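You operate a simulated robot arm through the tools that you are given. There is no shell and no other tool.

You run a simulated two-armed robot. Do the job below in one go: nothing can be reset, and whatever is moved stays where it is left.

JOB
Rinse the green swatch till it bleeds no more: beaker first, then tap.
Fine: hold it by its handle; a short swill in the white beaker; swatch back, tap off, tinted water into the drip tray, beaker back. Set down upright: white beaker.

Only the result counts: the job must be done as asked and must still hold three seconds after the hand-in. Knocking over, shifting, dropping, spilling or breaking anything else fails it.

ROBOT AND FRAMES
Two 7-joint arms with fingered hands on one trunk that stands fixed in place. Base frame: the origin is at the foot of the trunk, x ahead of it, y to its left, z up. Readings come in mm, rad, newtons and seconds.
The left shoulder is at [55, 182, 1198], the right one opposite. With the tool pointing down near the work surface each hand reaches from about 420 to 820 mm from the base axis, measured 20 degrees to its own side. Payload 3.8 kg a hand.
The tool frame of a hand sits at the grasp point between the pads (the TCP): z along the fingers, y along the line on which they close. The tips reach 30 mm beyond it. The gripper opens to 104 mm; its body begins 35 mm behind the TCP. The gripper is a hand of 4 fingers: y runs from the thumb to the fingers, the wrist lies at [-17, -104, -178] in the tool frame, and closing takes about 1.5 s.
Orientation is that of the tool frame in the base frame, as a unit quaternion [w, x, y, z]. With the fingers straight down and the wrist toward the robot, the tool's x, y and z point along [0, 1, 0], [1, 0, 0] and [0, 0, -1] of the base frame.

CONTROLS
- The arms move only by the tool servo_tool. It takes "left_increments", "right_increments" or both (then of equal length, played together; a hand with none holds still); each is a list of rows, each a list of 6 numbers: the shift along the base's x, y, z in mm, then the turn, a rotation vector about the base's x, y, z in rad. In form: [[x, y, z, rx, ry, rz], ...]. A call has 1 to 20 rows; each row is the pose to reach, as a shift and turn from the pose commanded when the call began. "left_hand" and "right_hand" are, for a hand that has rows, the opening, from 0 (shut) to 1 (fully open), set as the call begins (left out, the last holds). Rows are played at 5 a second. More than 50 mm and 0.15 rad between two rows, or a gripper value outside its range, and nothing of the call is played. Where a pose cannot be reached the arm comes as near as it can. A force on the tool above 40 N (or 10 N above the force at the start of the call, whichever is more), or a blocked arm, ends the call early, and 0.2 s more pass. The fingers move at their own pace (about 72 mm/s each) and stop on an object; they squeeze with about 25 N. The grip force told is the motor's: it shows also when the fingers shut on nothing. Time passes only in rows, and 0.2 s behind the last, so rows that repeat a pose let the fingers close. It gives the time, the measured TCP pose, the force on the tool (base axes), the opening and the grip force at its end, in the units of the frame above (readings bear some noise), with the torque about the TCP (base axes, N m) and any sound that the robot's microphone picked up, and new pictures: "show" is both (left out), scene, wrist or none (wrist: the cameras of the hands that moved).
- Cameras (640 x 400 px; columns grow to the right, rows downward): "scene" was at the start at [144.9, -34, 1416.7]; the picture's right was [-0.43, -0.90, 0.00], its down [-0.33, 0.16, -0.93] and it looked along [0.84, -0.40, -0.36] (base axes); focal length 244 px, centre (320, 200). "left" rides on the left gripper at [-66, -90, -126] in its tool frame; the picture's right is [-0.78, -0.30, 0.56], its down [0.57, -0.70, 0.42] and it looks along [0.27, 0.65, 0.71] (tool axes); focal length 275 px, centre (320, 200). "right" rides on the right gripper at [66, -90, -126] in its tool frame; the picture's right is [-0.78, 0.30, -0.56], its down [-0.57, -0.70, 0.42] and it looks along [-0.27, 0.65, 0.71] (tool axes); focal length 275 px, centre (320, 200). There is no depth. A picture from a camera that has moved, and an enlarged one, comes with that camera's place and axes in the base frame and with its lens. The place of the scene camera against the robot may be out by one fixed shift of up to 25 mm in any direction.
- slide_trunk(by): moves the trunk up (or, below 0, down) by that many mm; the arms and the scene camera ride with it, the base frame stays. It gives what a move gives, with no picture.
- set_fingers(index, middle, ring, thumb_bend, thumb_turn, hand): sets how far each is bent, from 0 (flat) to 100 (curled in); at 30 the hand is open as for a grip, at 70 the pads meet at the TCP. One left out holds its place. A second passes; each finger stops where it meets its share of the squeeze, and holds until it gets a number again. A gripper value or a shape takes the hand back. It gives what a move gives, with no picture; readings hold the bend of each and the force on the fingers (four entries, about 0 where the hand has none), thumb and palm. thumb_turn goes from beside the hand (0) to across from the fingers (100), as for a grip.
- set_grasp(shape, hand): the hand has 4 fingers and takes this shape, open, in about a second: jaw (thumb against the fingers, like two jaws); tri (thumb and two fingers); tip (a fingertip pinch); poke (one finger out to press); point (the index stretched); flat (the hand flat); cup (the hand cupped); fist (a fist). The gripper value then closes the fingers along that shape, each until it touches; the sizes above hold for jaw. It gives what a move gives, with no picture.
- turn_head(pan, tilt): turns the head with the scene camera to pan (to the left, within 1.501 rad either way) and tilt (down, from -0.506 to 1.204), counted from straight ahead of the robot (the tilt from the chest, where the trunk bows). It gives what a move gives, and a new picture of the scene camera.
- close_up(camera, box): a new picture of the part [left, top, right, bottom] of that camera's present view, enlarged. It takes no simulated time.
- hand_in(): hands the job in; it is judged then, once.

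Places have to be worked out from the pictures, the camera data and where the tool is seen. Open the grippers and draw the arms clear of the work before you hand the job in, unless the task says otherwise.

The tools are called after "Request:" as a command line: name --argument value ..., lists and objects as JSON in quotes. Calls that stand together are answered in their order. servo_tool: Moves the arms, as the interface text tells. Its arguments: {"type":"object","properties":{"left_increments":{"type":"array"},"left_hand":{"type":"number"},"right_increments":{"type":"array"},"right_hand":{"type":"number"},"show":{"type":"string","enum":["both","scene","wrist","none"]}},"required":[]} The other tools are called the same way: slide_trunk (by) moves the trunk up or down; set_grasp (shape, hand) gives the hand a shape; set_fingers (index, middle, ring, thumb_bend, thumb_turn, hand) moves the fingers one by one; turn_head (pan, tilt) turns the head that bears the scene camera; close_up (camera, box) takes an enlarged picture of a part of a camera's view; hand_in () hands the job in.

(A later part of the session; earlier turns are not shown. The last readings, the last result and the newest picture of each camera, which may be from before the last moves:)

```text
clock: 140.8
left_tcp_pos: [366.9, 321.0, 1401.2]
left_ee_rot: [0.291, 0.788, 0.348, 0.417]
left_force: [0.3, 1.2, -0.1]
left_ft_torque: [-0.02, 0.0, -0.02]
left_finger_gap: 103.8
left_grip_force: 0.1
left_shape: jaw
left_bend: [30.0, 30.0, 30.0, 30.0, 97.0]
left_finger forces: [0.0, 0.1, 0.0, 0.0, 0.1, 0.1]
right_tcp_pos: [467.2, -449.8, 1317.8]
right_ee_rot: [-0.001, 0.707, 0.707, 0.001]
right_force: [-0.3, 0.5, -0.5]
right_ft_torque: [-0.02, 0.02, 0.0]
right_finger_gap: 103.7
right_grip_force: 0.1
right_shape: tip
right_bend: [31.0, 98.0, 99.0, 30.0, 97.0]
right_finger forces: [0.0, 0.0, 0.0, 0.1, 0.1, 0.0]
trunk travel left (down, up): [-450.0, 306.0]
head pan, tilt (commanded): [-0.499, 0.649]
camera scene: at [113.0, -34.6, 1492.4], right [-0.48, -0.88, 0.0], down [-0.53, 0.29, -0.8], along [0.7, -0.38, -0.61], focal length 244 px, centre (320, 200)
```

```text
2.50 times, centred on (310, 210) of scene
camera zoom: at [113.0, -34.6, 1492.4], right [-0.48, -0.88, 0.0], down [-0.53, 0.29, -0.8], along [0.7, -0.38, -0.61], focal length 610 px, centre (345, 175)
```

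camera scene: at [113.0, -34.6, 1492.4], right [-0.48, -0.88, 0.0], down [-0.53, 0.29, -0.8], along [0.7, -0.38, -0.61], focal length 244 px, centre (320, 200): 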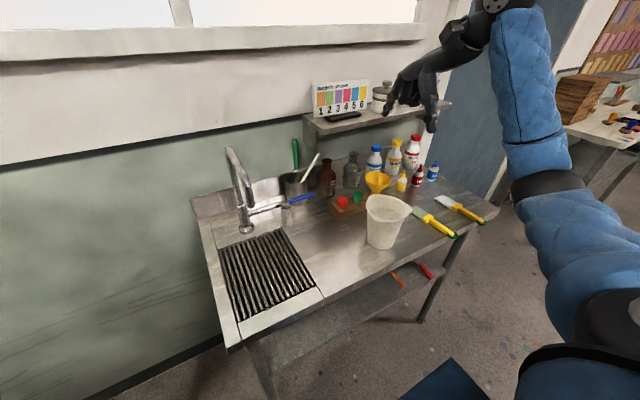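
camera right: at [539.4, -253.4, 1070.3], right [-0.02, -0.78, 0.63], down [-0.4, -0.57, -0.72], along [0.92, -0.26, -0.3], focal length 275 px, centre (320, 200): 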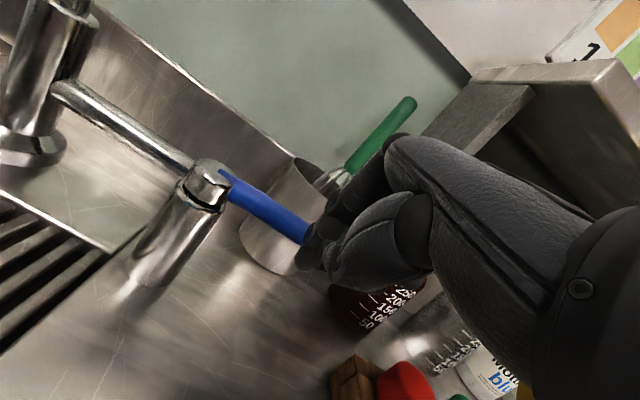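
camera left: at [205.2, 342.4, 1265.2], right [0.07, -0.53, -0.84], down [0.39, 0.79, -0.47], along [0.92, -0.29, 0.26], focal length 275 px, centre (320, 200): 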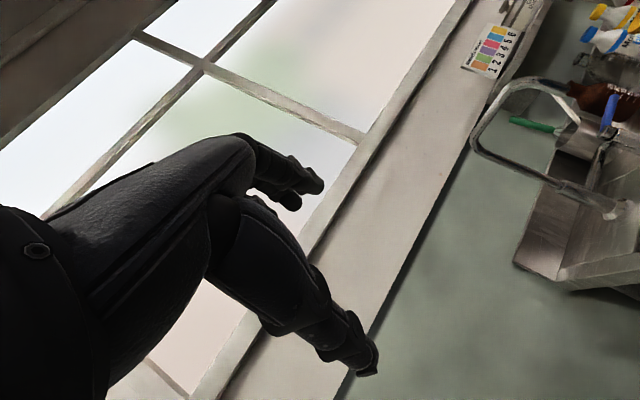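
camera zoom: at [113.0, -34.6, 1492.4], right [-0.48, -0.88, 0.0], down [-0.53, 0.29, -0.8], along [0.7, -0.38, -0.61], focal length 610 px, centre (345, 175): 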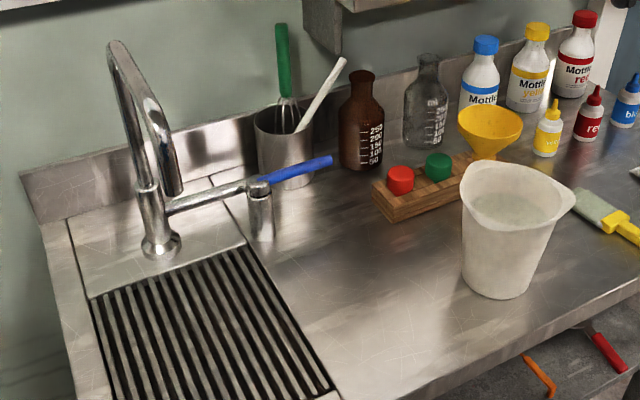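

The tap is off and the beaker still stands at (490, -469). Now I'll set the hand to the jaw shape, and yaw it so it can grip the beaker from the front with thumb left and fingers right.

Request:
servo_tool --right_increments '[[-8, -12, 0, 0, 0, -0.14], [-16, -24, 0, 0, 0, -0.28], [-24, -36, 0, 0, 0, -0.42], [-32, -48, 0, 0, 0, -0.56], [-40, -60, 0, 0, 0, -0.7], [-48, -72, 0, 0, 0, -0.84], [-56, -84, 0, 0, 0, -0.98], [-64, -96, 0, 0, 0, -1.12], [-72, -108, 0, 0, 0, -1.26], [-80, -120, 0, 0, 0, -1.4], [-87, -130, 0, 0, 0, -1.5], [-87, -130, 0, 0, 0, -1.571], [-87, -130, 0, 0, 0, -1.571]]' --show "none"

Request:
set_grasp --hand "right" --shape "jaw"

Request:
set_fingers --hand "right" --index 18 --middle 18 --ring 18 --thumb_bend 18 --thumb_turn 97

Request:
turn_head --pan -0.9 --tilt 0.5

```text
clock: 143.6
left_tcp_pos: [366.2, 319.9, 1401.9]
left_ee_rot: [0.292, 0.788, 0.347, 0.417]
left_force: [-0.5, -0.3, 0.6]
left_ft_torque: [-0.03, -0.03, 0.01]
left_finger_gap: 103.7
left_grip_force: 0.1
left_shape: jaw
left_bend: [30.0, 30.0, 30.0, 30.0, 97.0]
left_finger forces: [0.0, 0.1, 0.0, 0.1, 0.0, 0.0]
right_tcp_pos: [378.6, -579.5, 1315.2]
right_ee_rot: [0.0, 1.0, 0.001, 0.001]
right_force: [-0.5, -0.2, 0.4]
right_ft_torque: [0.05, 0.02, 0.02]
right_finger_gap: 103.9
right_grip_force: 0.1
right_shape: tip
right_bend: [31.0, 98.0, 99.0, 30.0, 97.0]
right_finger forces: [0.0, 0.1, 0.0, 0.1, 0.1, 0.1]
trunk travel left (down, up): [-450.0, 306.0]
head pan, tilt (commanded): [-0.499, 0.649]
```

```text
clock: 144.5
left_tcp_pos: [366.4, 320.5, 1401.9]
left_ee_rot: [0.292, 0.787, 0.347, 0.417]
left_force: [-0.6, -0.1, 0.4]
left_ft_torque: [-0.01, 0.0, 0.02]
left_finger_gap: 104.0
left_grip_force: 0.1
left_shape: jaw
left_bend: [30.0, 30.0, 30.0, 30.0, 97.0]
left_finger forces: [0.0, 0.1, 0.0, 0.1, 0.0, 0.1]
right_tcp_pos: [379.2, -579.2, 1317.2]
right_ee_rot: [-0.001, 1.0, 0.002, 0.001]
right_force: [-1.1, 0.2, -0.8]
right_ft_torque: [-0.04, -0.03, 0.0]
right_finger_gap: 103.6
right_grip_force: 0.0
right_shape: jaw
right_bend: [30.0, 30.0, 30.0, 30.0, 97.0]
right_finger forces: [0.1, 0.0, 0.0, 0.0, 0.0, 0.0]
trunk travel left (down, up): [-450.0, 306.0]
head pan, tilt (commanded): [-0.499, 0.649]
```

```text
clock: 145.5
left_tcp_pos: [366.1, 319.6, 1403.4]
left_ee_rot: [0.292, 0.787, 0.347, 0.417]
left_force: [-0.4, -0.2, 0.1]
left_ft_torque: [0.02, -0.01, 0.03]
left_finger_gap: 104.0
left_grip_force: 0.1
left_shape: jaw
left_bend: [30.0, 30.0, 30.0, 30.0, 97.0]
left_finger forces: [0.1, 0.1, 0.0, 0.0, 0.1, 0.0]
right_tcp_pos: [377.6, -579.0, 1315.8]
right_ee_rot: [0.0, 1.0, 0.002, 0.001]
right_force: [-0.4, 0.1, -0.5]
right_ft_torque: [0.0, 0.01, -0.02]
right_finger_gap: 130.5
right_grip_force: 0.1
right_shape: fingers
right_bend: [18.0, 18.0, 18.0, 18.0, 93.0]
right_finger forces: [0.0, 0.0, 0.1, 0.0, 0.0, 0.0]
trunk travel left (down, up): [-450.0, 306.0]
head pan, tilt (commanded): [-0.499, 0.649]
```

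```text
clock: 146.3
left_tcp_pos: [366.5, 319.5, 1403.5]
left_ee_rot: [0.292, 0.788, 0.347, 0.417]
left_force: [0.2, 0.5, -0.5]
left_ft_torque: [0.05, -0.03, 0.0]
left_finger_gap: 103.7
left_grip_force: 0.0
left_shape: jaw
left_bend: [30.0, 30.0, 30.0, 30.0, 97.0]
left_finger forces: [0.0, 0.0, 0.0, 0.0, 0.1, 0.1]
right_tcp_pos: [378.2, -578.1, 1316.3]
right_ee_rot: [0.0, 1.0, 0.001, 0.002]
right_force: [0.0, 0.3, -0.3]
right_ft_torque: [-0.02, 0.0, 0.0]
right_finger_gap: 130.4
right_grip_force: 0.1
right_shape: fingers
right_bend: [18.0, 18.0, 18.0, 18.0, 93.0]
right_finger forces: [0.0, 0.0, 0.1, 0.1, 0.0, 0.0]
trunk travel left (down, up): [-450.0, 306.0]
head pan, tilt (commanded): [-0.901, 0.499]
camera scene: at [92.4, -64.7, 1505.8], right [-0.78, -0.62, 0.0], down [-0.3, 0.38, -0.88], along [0.55, -0.69, -0.48], focal length 244 px, centre (320, 200)
```

scene: 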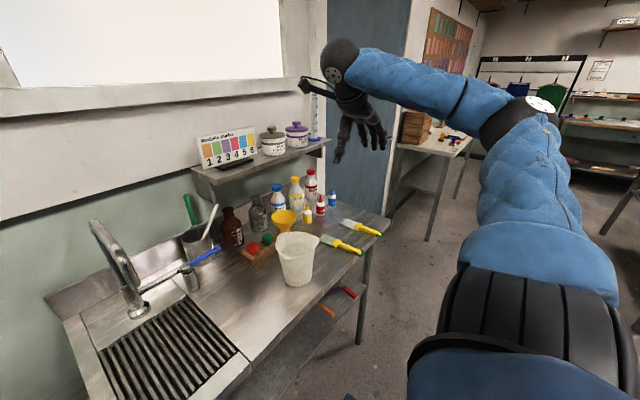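

The widened hand now opens to 130 mm, ample for the beaker. I'll pitch it forward to about 20° below level while descending beside the bench front.

Request:
servo_tool --right_increments '[[0, 0, -20, 0, -0.136, 0], [0, 5, -40, 0, -0.272, 0], [0, 10, -60, 0, -0.408, 0], [-2, 15, -80, 0, -0.544, 0], [-4, 20, -105, 0, -0.68, 0], [-6, 25, -130, 0, -0.816, 0], [-8, 30, -155, 0, -0.952, 0], [-10, 35, -180, 0, -1.088, 0], [-12, 40, -205, 0, -1.22, 0], [-12, 40, -205, 0, -1.22, 0]]' --show "both"

```text
clock: 148.5
left_tcp_pos: [366.9, 319.6, 1402.3]
left_ee_rot: [0.292, 0.788, 0.347, 0.416]
left_force: [-1.2, -0.6, 0.6]
left_ft_torque: [0.0, 0.02, -0.02]
left_finger_gap: 103.7
left_grip_force: 0.2
left_shape: jaw
left_bend: [30.0, 30.0, 30.0, 30.0, 97.0]
left_finger forces: [0.0, 0.1, 0.0, 0.0, 0.0, 0.0]
right_tcp_pos: [369.9, -537.3, 1113.1]
right_ee_rot: [0.001, 0.818, 0.001, 0.575]
right_force: [0.2, -0.4, 0.1]
right_ft_torque: [0.0, 0.0, -0.02]
right_finger_gap: 130.5
right_grip_force: 0.0
right_shape: fingers
right_bend: [18.0, 18.0, 18.0, 18.0, 93.0]
right_finger forces: [0.0, 0.2, 0.0, 0.1, 0.1, 0.0]
trunk travel left (down, up): [-450.0, 306.0]
head pan, tilt (commanded): [-0.901, 0.499]
camera scene: at [92.9, -64.4, 1505.8], right [-0.78, -0.62, 0.0], down [-0.3, 0.37, -0.88], along [0.55, -0.69, -0.48], focal length 244 px, centre (320, 200)
camera right: at [274.3, -446.8, 1216.3], right [-0.79, -0.3, -0.54], down [0.2, 0.7, -0.68], along [0.58, -0.65, -0.49], focal length 275 px, centre (320, 200)
```

scene: 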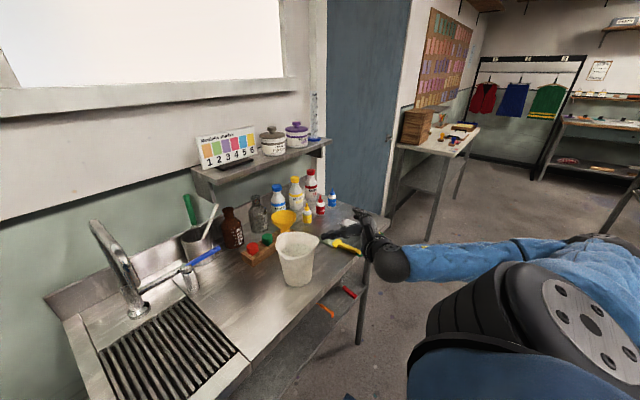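
right: 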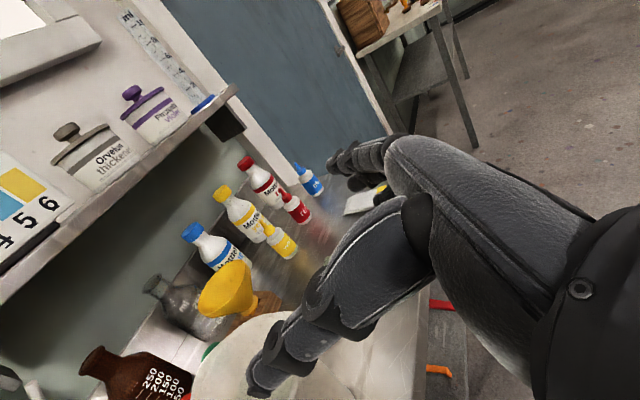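

Pose reached. I'll bring the open hand in front of the beaker (x=370, tips short of it), a bit above the final height, and look.

Request:
servo_tool --right_increments '[[-5, 20, -30, 0, 0, 0], [-8, 40, -60, 0, 0, 0], [-8, 55, -90, 0, 0, 0], [-8, 68, -120, 0, 0, 0], [-5, 68, -140, 0, 0, 0], [-5, 68, -140, 0, 0, 0]]' --show "both"

Request:
close_up --camera "scene" --box '[230, 180, 430, 320]'

```text
clock: 149.9
left_tcp_pos: [365.6, 319.4, 1402.2]
left_ee_rot: [0.291, 0.788, 0.347, 0.417]
left_force: [-0.5, -0.5, 0.0]
left_ft_torque: [0.06, -0.02, 0.0]
left_finger_gap: 104.0
left_grip_force: 0.1
left_shape: jaw
left_bend: [30.0, 30.0, 30.0, 30.0, 97.0]
left_finger forces: [0.0, 0.0, 0.1, 0.0, 0.0, 0.0]
right_tcp_pos: [329.3, -532.1, 1079.6]
right_ee_rot: [0.0, 0.819, 0.001, 0.574]
right_force: [-0.1, 0.5, 0.3]
right_ft_torque: [0.01, 0.02, 0.0]
right_finger_gap: 130.7
right_grip_force: 0.1
right_shape: fingers
right_bend: [18.0, 18.0, 18.0, 18.0, 93.0]
right_finger forces: [0.0, 0.0, 0.0, 0.0, 0.1, 0.1]
right hand out of reach, approached as far as the arm can: row 1, 2, 3, 4, 5, 6
trunk travel left (down, up): [-450.0, 306.0]
head pan, tilt (commanded): [-0.901, 0.499]
camera scene: at [92.1, -64.8, 1505.8], right [-0.78, -0.62, 0.0], down [-0.3, 0.38, -0.88], along [0.55, -0.69, -0.48], focal length 244 px, centre (320, 200)
camera right: at [234.2, -443.5, 1183.1], right [-0.79, -0.3, -0.54], down [0.2, 0.7, -0.68], along [0.58, -0.65, -0.49], focal length 275 px, centre (320, 200)
```

scene: 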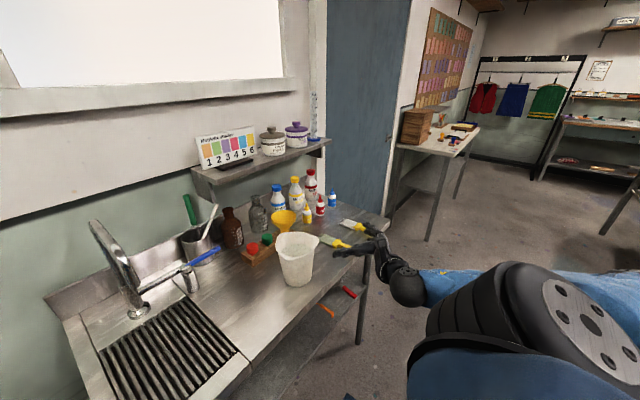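
right: 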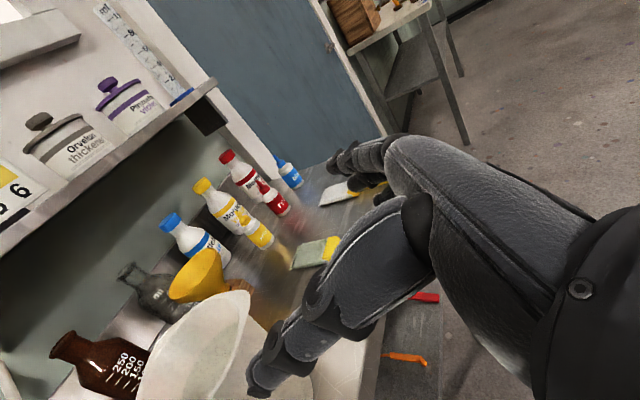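

```text
2.86 times, centred on (330, 250) of scene
camera zoom: at [92.1, -64.8, 1505.8], right [-0.78, -0.62, 0.0], down [-0.3, 0.38, -0.88], along [0.55, -0.69, -0.48], focal length 697 px, centre (291, 57)
```

zoom: 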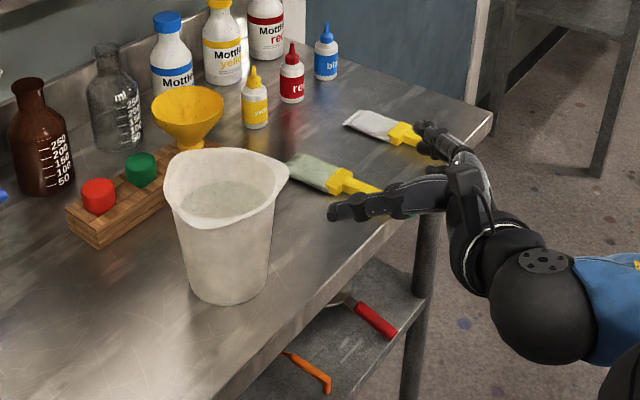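

The straight-on approach folds the arm too close to the body. I'll come diagonally from front-right instead: yaw the hand 45° left and set up at ≈(405, -554), pointing at the beaker centre.

Request:
servo_tool --right_increments '[[10, -10, 10, 0, 0, 0.13], [20, -20, 10, 0, 0, 0.26], [32, -30, 5, 0, 0, 0.39], [44, -38, 0, 0, 0, 0.52], [56, -42, -10, 0, 0, 0.65], [66, -43, -20, 0, 0, 0.785], [66, -43, -20, 0, 0, 0.785]]' --show "both"

Request:
close_up --camera "scene" --box '[230, 180, 430, 320]'

```text
clock: 151.5
left_tcp_pos: [365.1, 321.3, 1402.7]
left_ee_rot: [0.291, 0.788, 0.347, 0.417]
left_force: [-0.2, 0.4, -0.7]
left_ft_torque: [0.01, -0.01, -0.02]
left_finger_gap: 103.8
left_grip_force: 0.1
left_shape: jaw
left_bend: [30.0, 30.0, 30.0, 30.0, 97.0]
left_finger forces: [0.0, 0.0, 0.0, 0.0, 0.0, 0.0]
right_tcp_pos: [391.9, -574.6, 1062.6]
right_ee_rot: [-0.22, 0.756, 0.314, 0.531]
right_force: [0.1, -0.2, -0.3]
right_ft_torque: [-0.02, 0.01, -0.07]
right_finger_gap: 130.7
right_grip_force: 0.0
right_shape: fingers
right_bend: [18.0, 18.0, 18.0, 18.0, 93.0]
right_finger forces: [0.0, 0.1, 0.0, 0.0, 0.0, 0.0]
trunk travel left (down, up): [-450.0, 306.0]
head pan, tilt (commanded): [-0.901, 0.499]
camera scene: at [91.6, -64.4, 1505.9], right [-0.78, -0.62, 0.0], down [-0.3, 0.37, -0.88], along [0.55, -0.69, -0.48], focal length 244 px, centre (320, 200)
camera right: at [260.8, -578.3, 1165.9], right [-0.35, -0.77, -0.54], down [-0.35, 0.64, -0.68], along [0.87, -0.05, -0.49], focal length 275 px, centre (320, 200)
```

scene: 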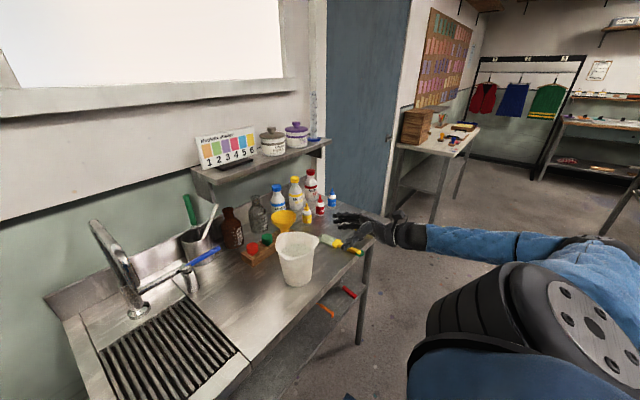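
right: 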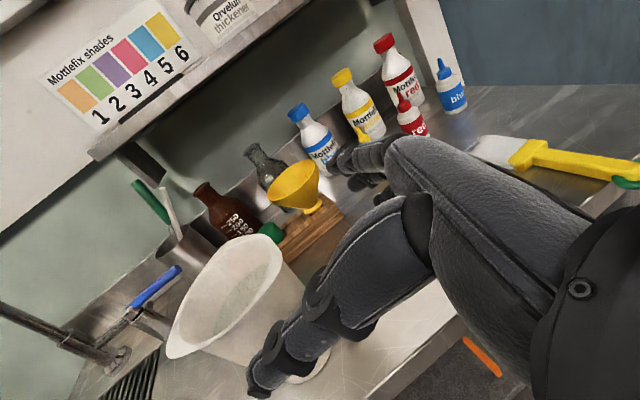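

```text
2.86 times, centred on (330, 250) of scene
camera zoom: at [91.6, -64.4, 1505.9], right [-0.78, -0.62, 0.0], down [-0.3, 0.37, -0.88], along [0.55, -0.69, -0.48], focal length 697 px, centre (291, 57)
```

zoom: 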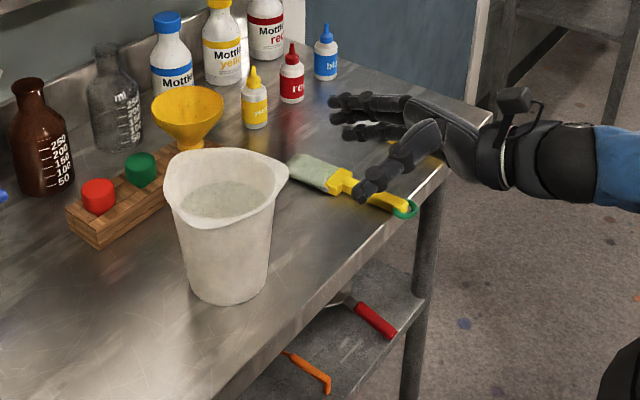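

The hand now points diagonally at the beaker with thumb on the near side. I'll lower it to z≈965 with the tips still ~25 mm short of the beaker and check.

Request:
servo_tool --right_increments '[[5, 8, -35, 0, 0, 0], [10, 16, -70, 0, 0, 0], [13, 21, -97, 0, 0, 0], [13, 21, -97, 0, 0, 0]]' --show "both"

Request:
close_up --camera "scene" --box '[230, 200, 400, 320]'

Request:
close_up --camera "right" --box '[140, 100, 460, 400]'

```text
clock: 152.5
left_tcp_pos: [367.0, 322.0, 1402.4]
left_ee_rot: [0.292, 0.788, 0.348, 0.416]
left_force: [0.6, 0.3, -0.5]
left_ft_torque: [0.0, 0.01, -0.02]
left_finger_gap: 104.1
left_grip_force: 0.1
left_shape: jaw
left_bend: [30.0, 30.0, 30.0, 30.0, 97.0]
left_finger forces: [0.0, 0.1, 0.0, 0.0, 0.1, 0.0]
right_tcp_pos: [405.9, -552.9, 966.1]
right_ee_rot: [-0.218, 0.755, 0.314, 0.532]
right_force: [0.7, -0.6, -0.5]
right_ft_torque: [-0.01, -0.01, -0.03]
right_finger_gap: 130.8
right_grip_force: 0.0
right_shape: fingers
right_bend: [18.0, 18.0, 18.0, 18.0, 93.0]
right_finger forces: [0.1, 0.0, 0.1, 0.0, 0.1, 0.0]
right hand out of reach, approached as far as the arm can: row 1
trunk travel left (down, up): [-450.0, 306.0]
head pan, tilt (commanded): [-0.901, 0.499]
camera scene: at [93.0, -63.8, 1505.8], right [-0.78, -0.62, 0.0], down [-0.3, 0.37, -0.88], along [0.55, -0.69, -0.48], focal length 244 px, centre (320, 200)
camera right: at [275.5, -555.3, 1070.2], right [-0.35, -0.77, -0.54], down [-0.35, 0.64, -0.69], along [0.87, -0.05, -0.49], focal length 275 px, centre (320, 200)
```

scene: 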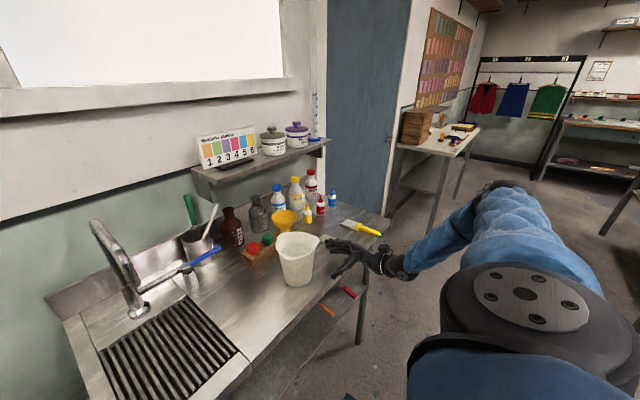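
right: 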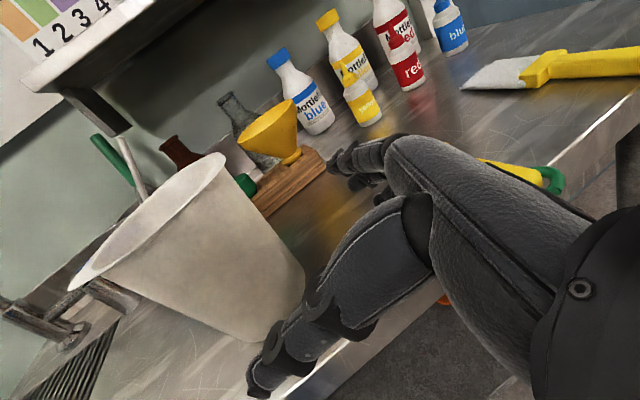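

```text
3.33 times, centred on (315, 260) of scene
camera zoom: at [93.0, -63.8, 1505.8], right [-0.78, -0.62, 0.0], down [-0.3, 0.37, -0.88], along [0.55, -0.69, -0.48], focal length 813 px, centre (337, 0)
```

zoom: 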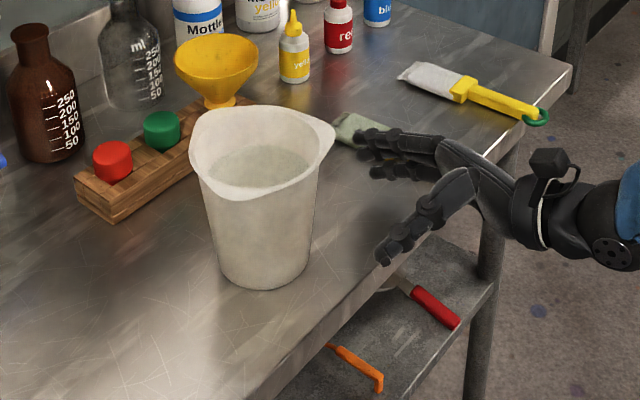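

```text
1.33 times, centred on (300, 250) of right
camera zoom: at [275.5, -555.3, 1070.2], right [-0.35, -0.77, -0.54], down [-0.35, 0.64, -0.69], along [0.87, -0.05, -0.49], focal length 367 px, centre (347, 133)
```

zoom: 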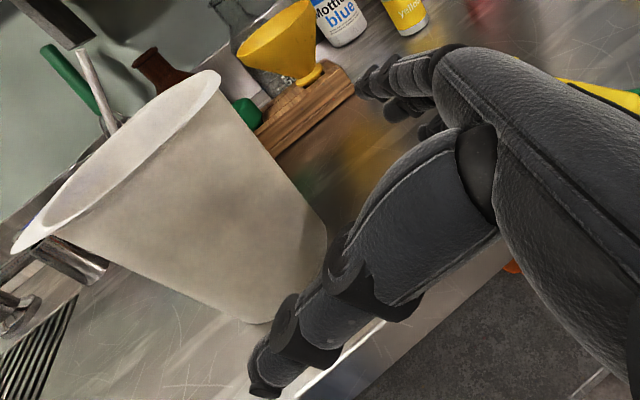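

The approach line runs through the beaker centre. I'll advance diagonally in small steps around the beaker, watching for any touch.

Request:
servo_tool --right_increments '[[12, 12, -5, 0, 0, 0], [24, 24, -10, 0, 0, 0], [36, 36, -14, 0, 0, 0], [46, 46, -14, 0, 0, 0], [55, 55, -14, 0, 0, 0], [55, 55, -14, 0, 0, 0]]' --show "both"

Request:
close_up --camera "scene" --box '[230, 200, 400, 320]'

Request:
close_up --camera "right" --box '[140, 100, 460, 400]'

```text
clock: 153.9
left_tcp_pos: [366.9, 319.9, 1403.7]
left_ee_rot: [0.292, 0.788, 0.347, 0.417]
left_force: [-0.2, -0.3, 0.3]
left_ft_torque: [-0.03, -0.01, 0.01]
left_finger_gap: 104.0
left_grip_force: 0.0
left_shape: jaw
left_bend: [30.0, 30.0, 30.0, 30.0, 97.0]
left_finger forces: [0.0, 0.0, 0.1, 0.0, 0.1, 0.0]
right_tcp_pos: [459.9, -498.0, 951.8]
right_ee_rot: [-0.219, 0.756, 0.314, 0.531]
right_force: [0.7, 0.4, -0.6]
right_ft_torque: [0.0, 0.02, 0.0]
right_finger_gap: 131.1
right_grip_force: 0.1
right_shape: fingers
right_bend: [18.0, 18.0, 18.0, 18.0, 93.0]
right_finger forces: [0.0, 0.0, 0.0, 0.0, 0.0, 0.0]
trunk travel left (down, up): [-450.0, 306.0]
head pan, tilt (commanded): [-0.901, 0.499]
camera scene: at [92.2, -64.8, 1505.8], right [-0.78, -0.62, 0.0], down [-0.3, 0.38, -0.88], along [0.55, -0.69, -0.48], focal length 244 px, centre (320, 200)
camera right: at [329.2, -502.0, 1056.0], right [-0.35, -0.77, -0.54], down [-0.35, 0.64, -0.68], along [0.87, -0.05, -0.49], focal length 275 px, centre (320, 200)
```

scene: 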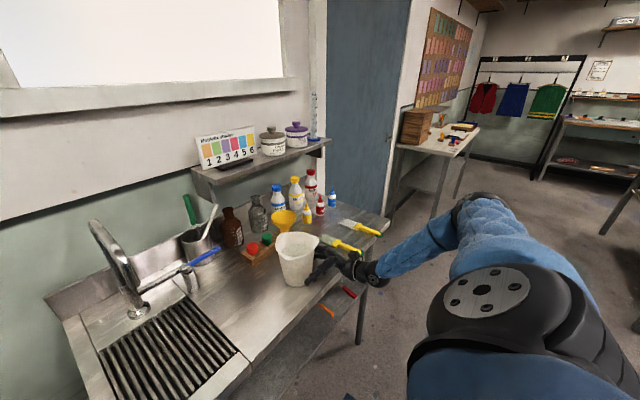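
right: 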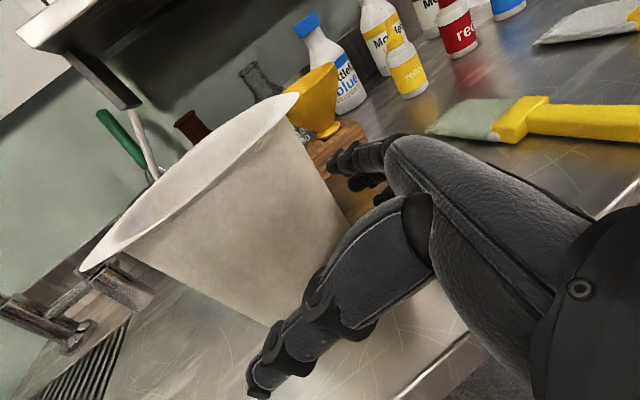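

```text
3.33 times, centred on (315, 260) of scene
camera zoom: at [92.2, -64.8, 1505.8], right [-0.78, -0.62, 0.0], down [-0.3, 0.38, -0.88], along [0.55, -0.69, -0.48], focal length 813 px, centre (337, 0)
```

zoom: 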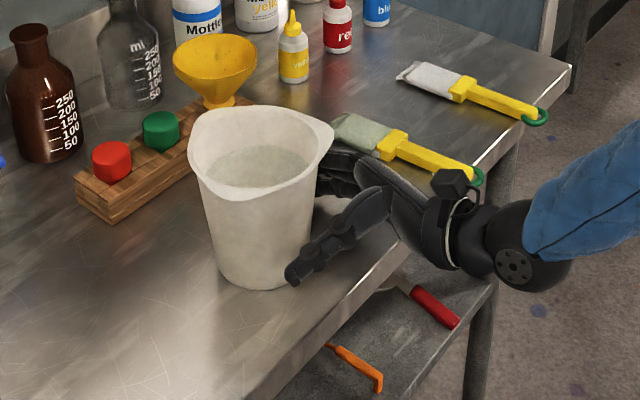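

```text
1.33 times, centred on (300, 250) of right
camera zoom: at [329.2, -502.0, 1056.0], right [-0.35, -0.77, -0.54], down [-0.35, 0.64, -0.68], along [0.87, -0.05, -0.49], focal length 367 px, centre (347, 133)
```

zoom: 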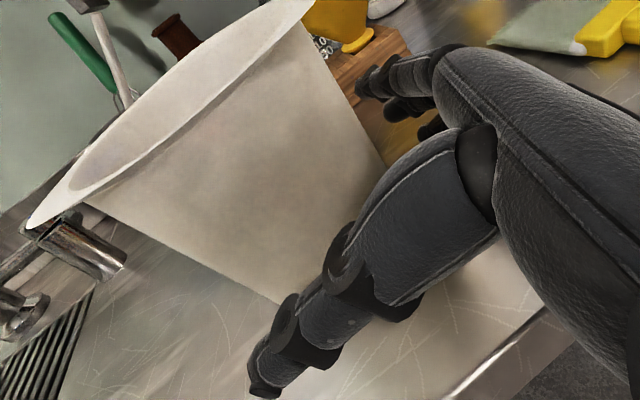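

The beaker sits between thumb and fingers with clearance on both sides. Advancing the last 15 mm, then closing.

Request:
servo_tool --right_increments '[[8, 8, 0, 0, 0, 0], [15, 15, 0, 0, 0, 0], [15, 15, 0, 0, 0, 0]]' --show "none"

Request:
servo_tool --right_increments '[[0, 0, 0, 0, 0, 0], [0, 0, 0, 0, 0, 0], [0, 0, 0, 0, 0, 0], [0, 0, 0, 0, 0, 0], [0, 0, 0, 0, 0, 0], [0, 0, 0, 0, 0, 0], [0, 0, 0, 0, 0, 0]]' --right_hand 0 --show "both"

Request:
close_up --camera "scene" --box '[230, 200, 400, 320]'

Request:
close_up --camera "right" --box '[140, 100, 460, 400]'

```text
clock: 154.7
left_tcp_pos: [366.1, 319.4, 1402.4]
left_ee_rot: [0.291, 0.787, 0.347, 0.418]
left_force: [-0.3, -0.3, -0.4]
left_ft_torque: [0.0, -0.01, 0.0]
left_finger_gap: 103.8
left_grip_force: 0.1
left_shape: jaw
left_bend: [30.0, 30.0, 30.0, 30.0, 97.0]
left_finger forces: [0.0, 0.0, 0.0, 0.0, 0.0, 0.0]
right_tcp_pos: [475.2, -484.3, 951.4]
right_ee_rot: [-0.219, 0.756, 0.314, 0.53]
right_force: [0.0, -0.4, 0.6]
right_ft_torque: [-0.01, 0.03, -0.02]
right_finger_gap: 131.0
right_grip_force: 0.0
right_shape: fingers
right_bend: [18.0, 18.0, 18.0, 18.0, 93.0]
right_finger forces: [0.1, 0.1, 0.0, 0.0, 0.1, 0.1]
trunk travel left (down, up): [-450.0, 306.0]
head pan, tilt (commanded): [-0.901, 0.499]
```

```text
clock: 156.3
left_tcp_pos: [366.8, 319.2, 1401.8]
left_ee_rot: [0.292, 0.787, 0.347, 0.417]
left_force: [0.0, 0.0, -0.4]
left_ft_torque: [0.04, 0.01, 0.01]
left_finger_gap: 103.7
left_grip_force: 0.0
left_shape: jaw
left_bend: [30.0, 30.0, 30.0, 30.0, 97.0]
left_finger forces: [0.0, 0.1, 0.0, 0.0, 0.0, 0.1]
right_tcp_pos: [475.5, -484.1, 952.1]
right_ee_rot: [-0.22, 0.756, 0.314, 0.531]
right_force: [0.3, -2.0, 0.8]
right_ft_torque: [-0.11, -0.03, -0.01]
right_finger_gap: 85.9
right_grip_force: 24.9
right_shape: jaw
right_bend: [25.0, 34.0, 33.0, 33.0, 98.0]
right_finger forces: [22.5, 8.8, 3.1, 0.0, 30.9, 0.1]
trunk travel left (down, up): [-450.0, 306.0]
head pan, tilt (commanded): [-0.901, 0.499]
camera scene: at [92.4, -65.0, 1505.8], right [-0.78, -0.62, 0.0], down [-0.3, 0.38, -0.88], along [0.55, -0.69, -0.48], focal length 244 px, centre (320, 200)
camera right: at [343.9, -487.4, 1055.5], right [-0.35, -0.77, -0.54], down [-0.35, 0.64, -0.68], along [0.87, -0.05, -0.49], focal length 275 px, centre (320, 200)
```

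scene: 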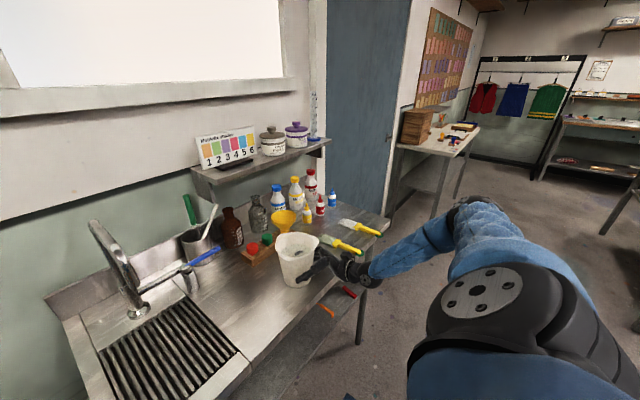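
right: 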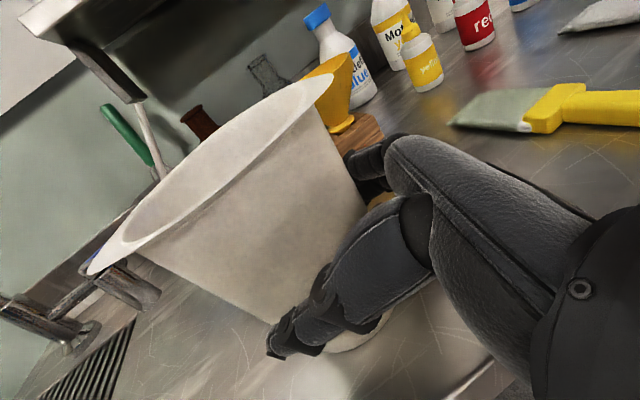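

```text
3.33 times, centred on (315, 260) of scene
camera zoom: at [92.4, -65.0, 1505.8], right [-0.78, -0.62, 0.0], down [-0.3, 0.38, -0.88], along [0.55, -0.69, -0.48], focal length 813 px, centre (337, 0)
```

zoom: 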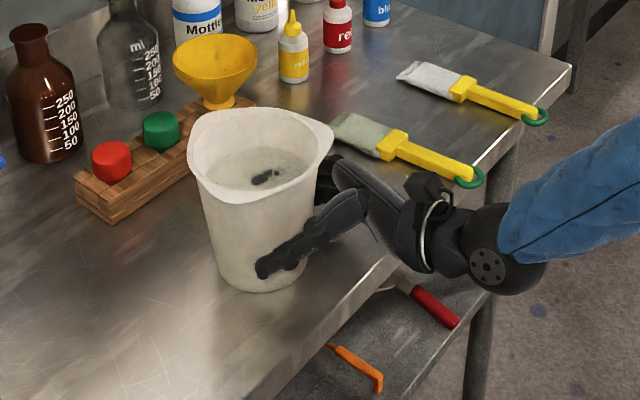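

```text
1.33 times, centred on (300, 250) of right
camera zoom: at [343.9, -487.4, 1055.5], right [-0.35, -0.77, -0.54], down [-0.35, 0.64, -0.68], along [0.87, -0.05, -0.49], focal length 367 px, centre (347, 133)
```

zoom: 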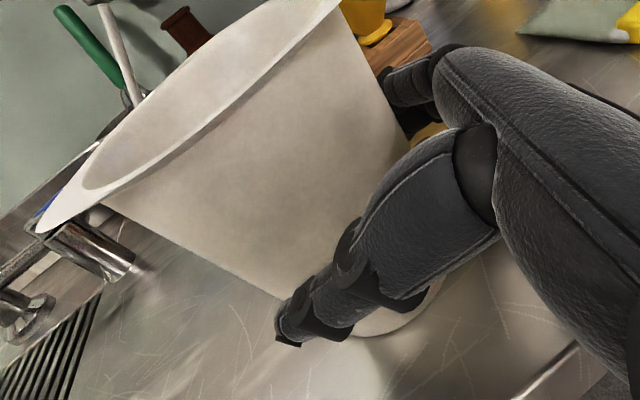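

Gripped: 31 N on the thumb, about 34 N on the fingers, and the beaker hasn't visibly moved. I'll lift slowly 25 mm and check weight and tilt.

Request:
servo_tool --right_increments '[[0, 0, 4, 0, 0, 0], [0, 0, 10, 0, 0, 0], [0, 0, 18, 0, 0, 0], [0, 0, 28, 0, 0, 0], [0, 0, 28, 0, 0, 0]]' --show "both"

Request:
close_up --camera "scene" --box '[230, 190, 400, 310]'

```text
clock: 157.5
left_tcp_pos: [367.0, 318.7, 1402.2]
left_ee_rot: [0.292, 0.788, 0.346, 0.416]
left_force: [0.8, -0.4, -0.8]
left_ft_torque: [-0.03, 0.0, 0.05]
left_finger_gap: 103.8
left_grip_force: 0.0
left_shape: jaw
left_bend: [30.0, 30.0, 30.0, 30.0, 97.0]
left_finger forces: [0.1, 0.0, 0.1, 0.0, 0.1, 0.0]
right_tcp_pos: [474.6, -483.2, 980.0]
right_ee_rot: [-0.219, 0.757, 0.314, 0.53]
right_force: [-0.4, -0.2, -6.5]
right_ft_torque: [-0.08, 0.11, -0.02]
right_finger_gap: 85.9
right_grip_force: 24.9
right_shape: jaw
right_bend: [25.0, 34.0, 33.0, 33.0, 99.0]
right_finger forces: [22.1, 9.2, 4.0, 0.0, 33.9, 0.1]
trunk travel left (down, up): [-450.0, 306.0]
head pan, tilt (commanded): [-0.901, 0.499]
camera scene: at [93.0, -65.4, 1505.7], right [-0.78, -0.62, 0.0], down [-0.3, 0.38, -0.88], along [0.55, -0.69, -0.48], focal length 244 px, centre (320, 200)
camera right: at [344.1, -487.6, 1083.3], right [-0.35, -0.77, -0.54], down [-0.35, 0.64, -0.68], along [0.87, -0.05, -0.49], focal length 275 px, centre (320, 200)
```

scene: 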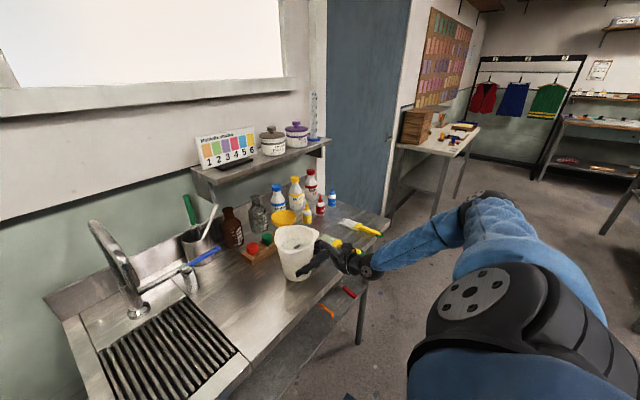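
right: 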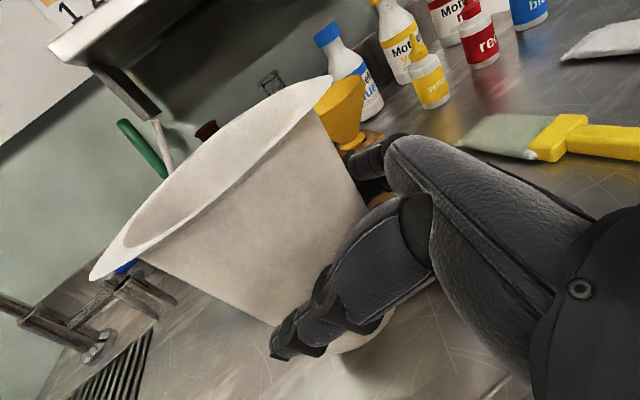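

```text
3.33 times, centred on (315, 250) of scene
camera zoom: at [93.0, -65.4, 1505.7], right [-0.78, -0.62, 0.0], down [-0.3, 0.38, -0.88], along [0.55, -0.69, -0.48], focal length 813 px, centre (337, 33)
```

zoom: 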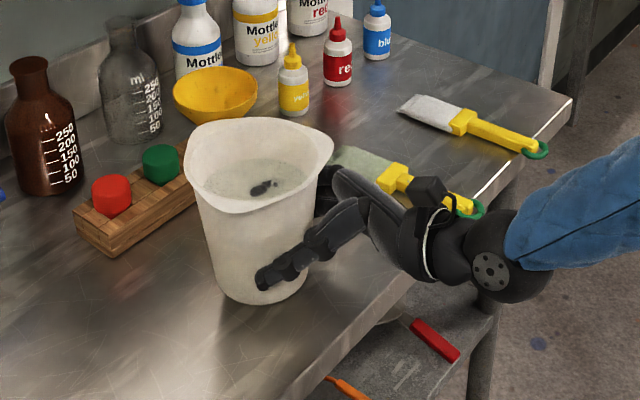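

The beaker weighs about 6.5 N and stays upright in the grip. I'll raise the trunk another 100 mm, which lifts the beaker clear and gives the arm room for pouring.

Request:
slide_trunk --by 100

Request:
servo_tool --right_increments '[[0, 15, 0, 0, 0, 0.08], [0, 30, 0, 0, 0, 0.16], [0, 47, 0, 0, 0, 0.24], [0, 64, 0, 0, 0, 0.32], [2, 82, 0, 0, 0, 0.4], [5, 100, 0, 0, 0, 0.48], [8, 118, 0, 0, 0, 0.56], [12, 136, 0, 0, 0, 0.64], [16, 154, 0, 0, 0, 0.72], [20, 172, 0, 0, 0, 0.785], [22, 180, 0, 0, 0, 0.785], [22, 180, 0, 0, 0, 0.785]]' --show "both"

```text
clock: 158.9
left_tcp_pos: [366.7, 320.0, 1502.8]
left_ee_rot: [0.291, 0.788, 0.347, 0.416]
left_force: [0.1, -0.4, 0.6]
left_ft_torque: [0.0, -0.04, 0.01]
left_finger_gap: 104.0
left_grip_force: 0.1
left_shape: jaw
left_bend: [30.0, 30.0, 30.0, 30.0, 97.0]
left_finger forces: [0.0, 0.1, 0.0, 0.1, 0.0, 0.0]
right_tcp_pos: [474.8, -483.4, 1077.9]
right_ee_rot: [-0.22, 0.756, 0.313, 0.531]
right_force: [-1.2, 0.1, -5.9]
right_ft_torque: [-0.12, 0.1, 0.0]
right_finger_gap: 85.9
right_grip_force: 25.7
right_shape: jaw
right_bend: [25.0, 34.0, 33.0, 33.0, 99.0]
right_finger forces: [22.3, 9.3, 3.9, 0.0, 33.9, 0.1]
trunk travel left (down, up): [-550.0, 206.0]
head pan, tilt (commanded): [-0.901, 0.499]
```

```text
clock: 161.5
left_tcp_pos: [366.7, 320.9, 1503.4]
left_ee_rot: [0.292, 0.788, 0.347, 0.416]
left_force: [0.5, 0.1, 0.1]
left_ft_torque: [-0.01, 0.02, 0.0]
left_finger_gap: 104.0
left_grip_force: 0.0
left_shape: jaw
left_bend: [30.0, 30.0, 30.0, 30.0, 97.0]
left_finger forces: [0.0, 0.1, 0.1, 0.0, 0.1, 0.0]
right_tcp_pos: [496.3, -302.8, 1078.4]
right_ee_rot: [-0.405, 0.579, 0.579, 0.407]
right_force: [-0.6, 0.0, -6.1]
right_ft_torque: [-0.15, -0.03, 0.04]
right_finger_gap: 86.1
right_grip_force: 25.4
right_shape: jaw
right_bend: [25.0, 34.0, 33.0, 33.0, 99.0]
right_finger forces: [22.1, 9.2, 3.9, 0.1, 33.5, 0.0]
trunk travel left (down, up): [-550.0, 206.0]
head pan, tilt (commanded): [-0.901, 0.499]
camera scene: at [79.7, -65.2, 1606.2], right [-0.78, -0.62, 0.0], down [-0.3, 0.38, -0.88], along [0.55, -0.69, -0.48], focal length 244 px, centre (320, 200)
camera right: at [406.9, -398.3, 1182.2], right [0.3, -0.79, -0.54], down [-0.7, 0.2, -0.68], along [0.65, 0.58, -0.49], focal length 275 px, centre (320, 200)
```

scene: 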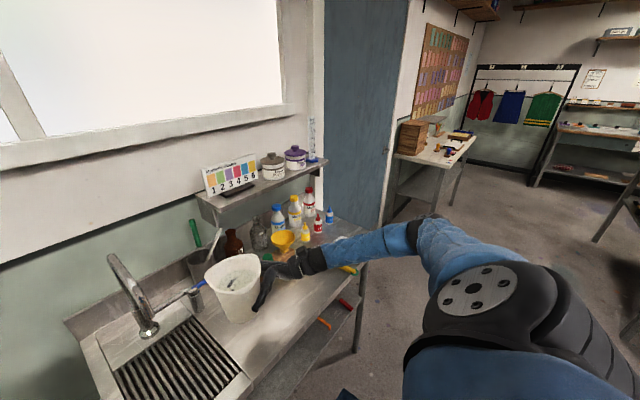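
right: 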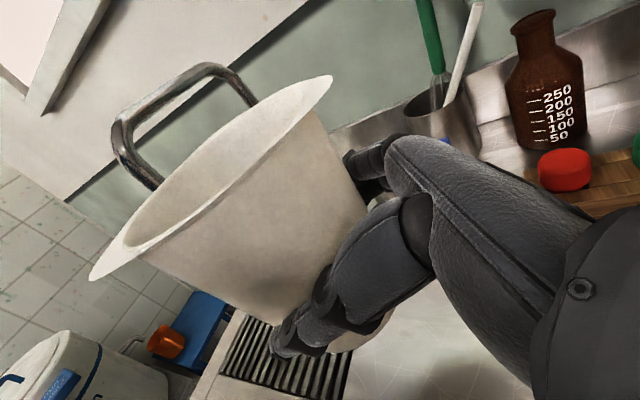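

The beaker is upright to the right of the tray. I'll turn the head toward the tray and move the beaker to the pouring start position at about (505, -250, 1050).

Request:
servo_tool --right_increments '[[3, 15, -8, 0, 0, 0], [6, 30, -16, 0, 0, 0], [9, 45, -24, 0, 0, 0], [9, 53, -28, 0, 0, 0], [9, 53, -28, 0, 0, 0]]' --show "none"

Request:
turn_head --pan -0.45 --tilt 0.75

Request:
close_up --camera "scene" --box '[180, 100, 440, 330]'

```text
clock: 162.7
left_tcp_pos: [367.9, 319.5, 1503.6]
left_ee_rot: [0.292, 0.788, 0.347, 0.416]
left_force: [0.5, -1.1, -0.2]
left_ft_torque: [0.0, -0.06, 0.02]
left_finger_gap: 103.9
left_grip_force: 0.0
left_shape: jaw
left_bend: [30.0, 30.0, 30.0, 30.0, 97.0]
left_finger forces: [0.0, 0.0, 0.1, 0.0, 0.0, 0.1]
right_tcp_pos: [504.7, -251.2, 1050.8]
right_ee_rot: [-0.406, 0.578, 0.579, 0.407]
right_force: [0.4, 0.3, -6.5]
right_ft_torque: [-0.14, -0.01, 0.03]
right_finger_gap: 85.7
right_grip_force: 25.4
right_shape: jaw
right_bend: [25.0, 34.0, 33.0, 33.0, 99.0]
right_finger forces: [22.1, 9.2, 3.8, 0.0, 33.3, 0.0]
trunk travel left (down, up): [-550.0, 206.0]
head pan, tilt (commanded): [-0.901, 0.499]
```

```text
clock: 163.6
left_tcp_pos: [367.8, 320.9, 1502.1]
left_ee_rot: [0.292, 0.788, 0.347, 0.416]
left_force: [0.4, -0.6, 0.8]
left_ft_torque: [0.0, -0.01, 0.0]
left_finger_gap: 103.8
left_grip_force: 0.0
left_shape: jaw
left_bend: [30.0, 30.0, 30.0, 30.0, 97.0]
left_finger forces: [0.0, 0.0, 0.0, 0.1, 0.0, 0.0]
right_tcp_pos: [504.8, -252.3, 1050.4]
right_ee_rot: [-0.406, 0.578, 0.579, 0.406]
right_force: [-0.6, 0.2, -6.5]
right_ft_torque: [-0.1, 0.02, 0.0]
right_finger_gap: 85.9
right_grip_force: 24.7
right_shape: jaw
right_bend: [25.0, 34.0, 33.0, 33.0, 99.0]
right_finger forces: [22.1, 9.2, 3.9, 0.0, 33.5, 0.0]
trunk travel left (down, up): [-550.0, 206.0]
head pan, tilt (commanded): [-0.45, 0.75]
camera scene: at [97.6, -29.9, 1584.3], right [-0.44, -0.9, 0.0], down [-0.61, 0.3, -0.73], along [0.66, -0.32, -0.68], focal length 244 px, centre (320, 200)
```

scene: 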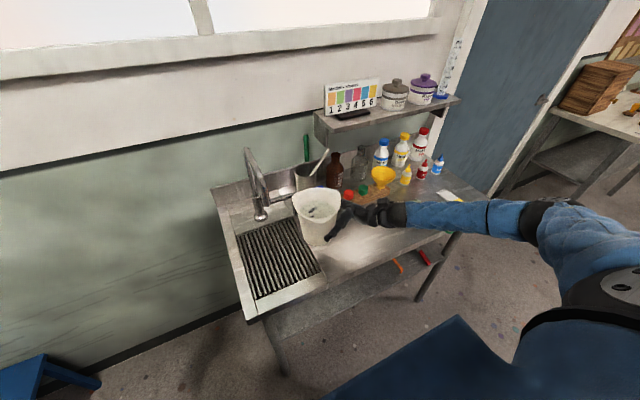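

```text
1.74 times, centred on (310, 215) of scene
camera zoom: at [97.6, -29.9, 1584.3], right [-0.44, -0.9, 0.0], down [-0.61, 0.3, -0.73], along [0.66, -0.32, -0.68], focal length 424 px, centre (337, 174)
```

zoom: 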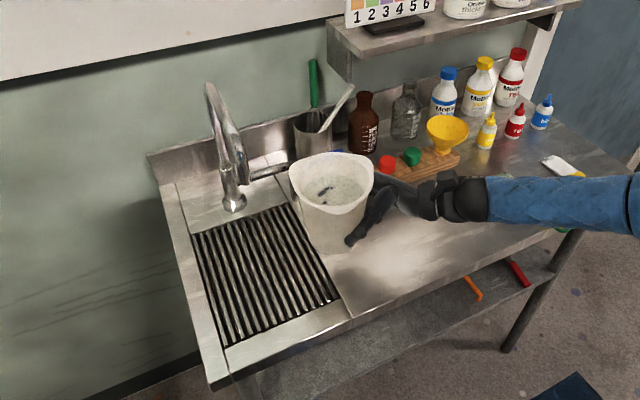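

Beaker and tray are well placed. I'll tilt the beaker to the left in small steps, to about 57° first.

Request:
servo_tool --right_increments '[[0, 0, 0, -0.1, 0, 0], [0, 0, 0, -0.2, 0, 0], [0, 0, 0, -0.3, 0, 0], [0, 0, 0, -0.4, 0, 0], [0, 0, 0, -0.5, 0, 0], [0, 0, 0, -0.6, 0, 0], [0, 0, 0, -0.68, 0, 0], [0, 0, 0, -0.76, 0, 0], [0, 0, 0, -0.84, 0, 0], [0, 0, 0, -0.92, 0, 0], [0, 0, 0, -1.0, 0, 0]]' --show "both"

Request:
close_up --camera "scene" --box '[200, 130, 380, 310]'

```text
clock: 166.0
left_tcp_pos: [366.5, 319.4, 1501.8]
left_ee_rot: [0.292, 0.788, 0.347, 0.416]
left_force: [-0.1, 0.5, -0.2]
left_ft_torque: [0.01, 0.01, 0.0]
left_finger_gap: 103.8
left_grip_force: 0.1
left_shape: jaw
left_bend: [30.0, 30.0, 30.0, 30.0, 97.0]
left_finger forces: [0.1, 0.0, 0.0, 0.0, 0.0, 0.0]
right_tcp_pos: [505.5, -251.0, 1052.5]
right_ee_rot: [-0.078, 0.702, 0.704, 0.078]
right_force: [1.2, 0.6, -4.5]
right_ft_torque: [-0.08, -0.02, 0.03]
right_finger_gap: 85.7
right_grip_force: 25.0
right_shape: jaw
right_bend: [25.0, 34.0, 33.0, 33.0, 98.0]
right_finger forces: [21.3, 8.5, 3.2, 0.0, 30.9, 0.0]
trunk travel left (down, up): [-550.0, 206.0]
head pan, tilt (commanded): [-0.45, 0.75]
camera scene: at [97.5, -29.6, 1584.3], right [-0.43, -0.9, 0.0], down [-0.61, 0.3, -0.73], along [0.66, -0.32, -0.68], focal length 244 px, centre (320, 200)
camera right: at [416.0, -214.3, 1187.4], right [0.3, -0.88, 0.37], down [-0.7, -0.47, -0.54], along [0.65, -0.1, -0.75], focal length 275 px, centre (320, 200)
```

scene: 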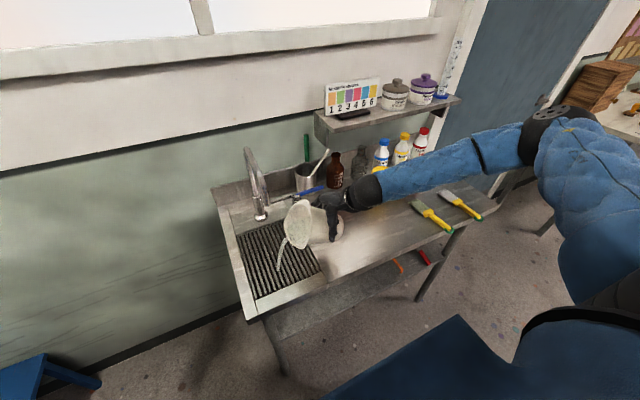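
right: 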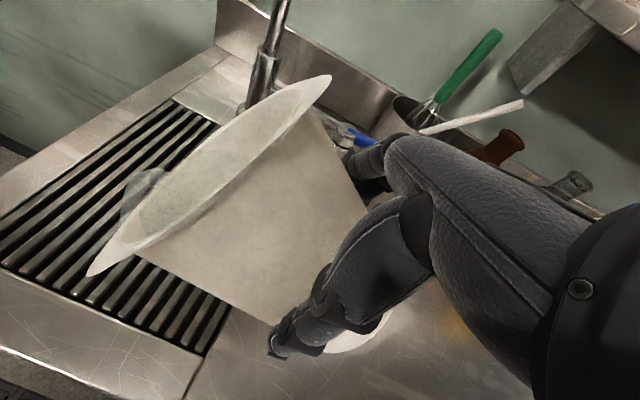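

```text
2.22 times, centred on (290, 220) of scene
camera zoom: at [97.5, -29.6, 1584.3], right [-0.43, -0.9, 0.0], down [-0.61, 0.3, -0.73], along [0.66, -0.32, -0.68], focal length 542 px, centre (387, 156)
```

zoom: 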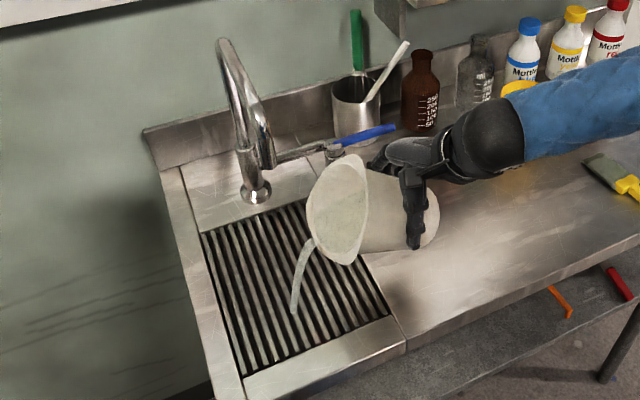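

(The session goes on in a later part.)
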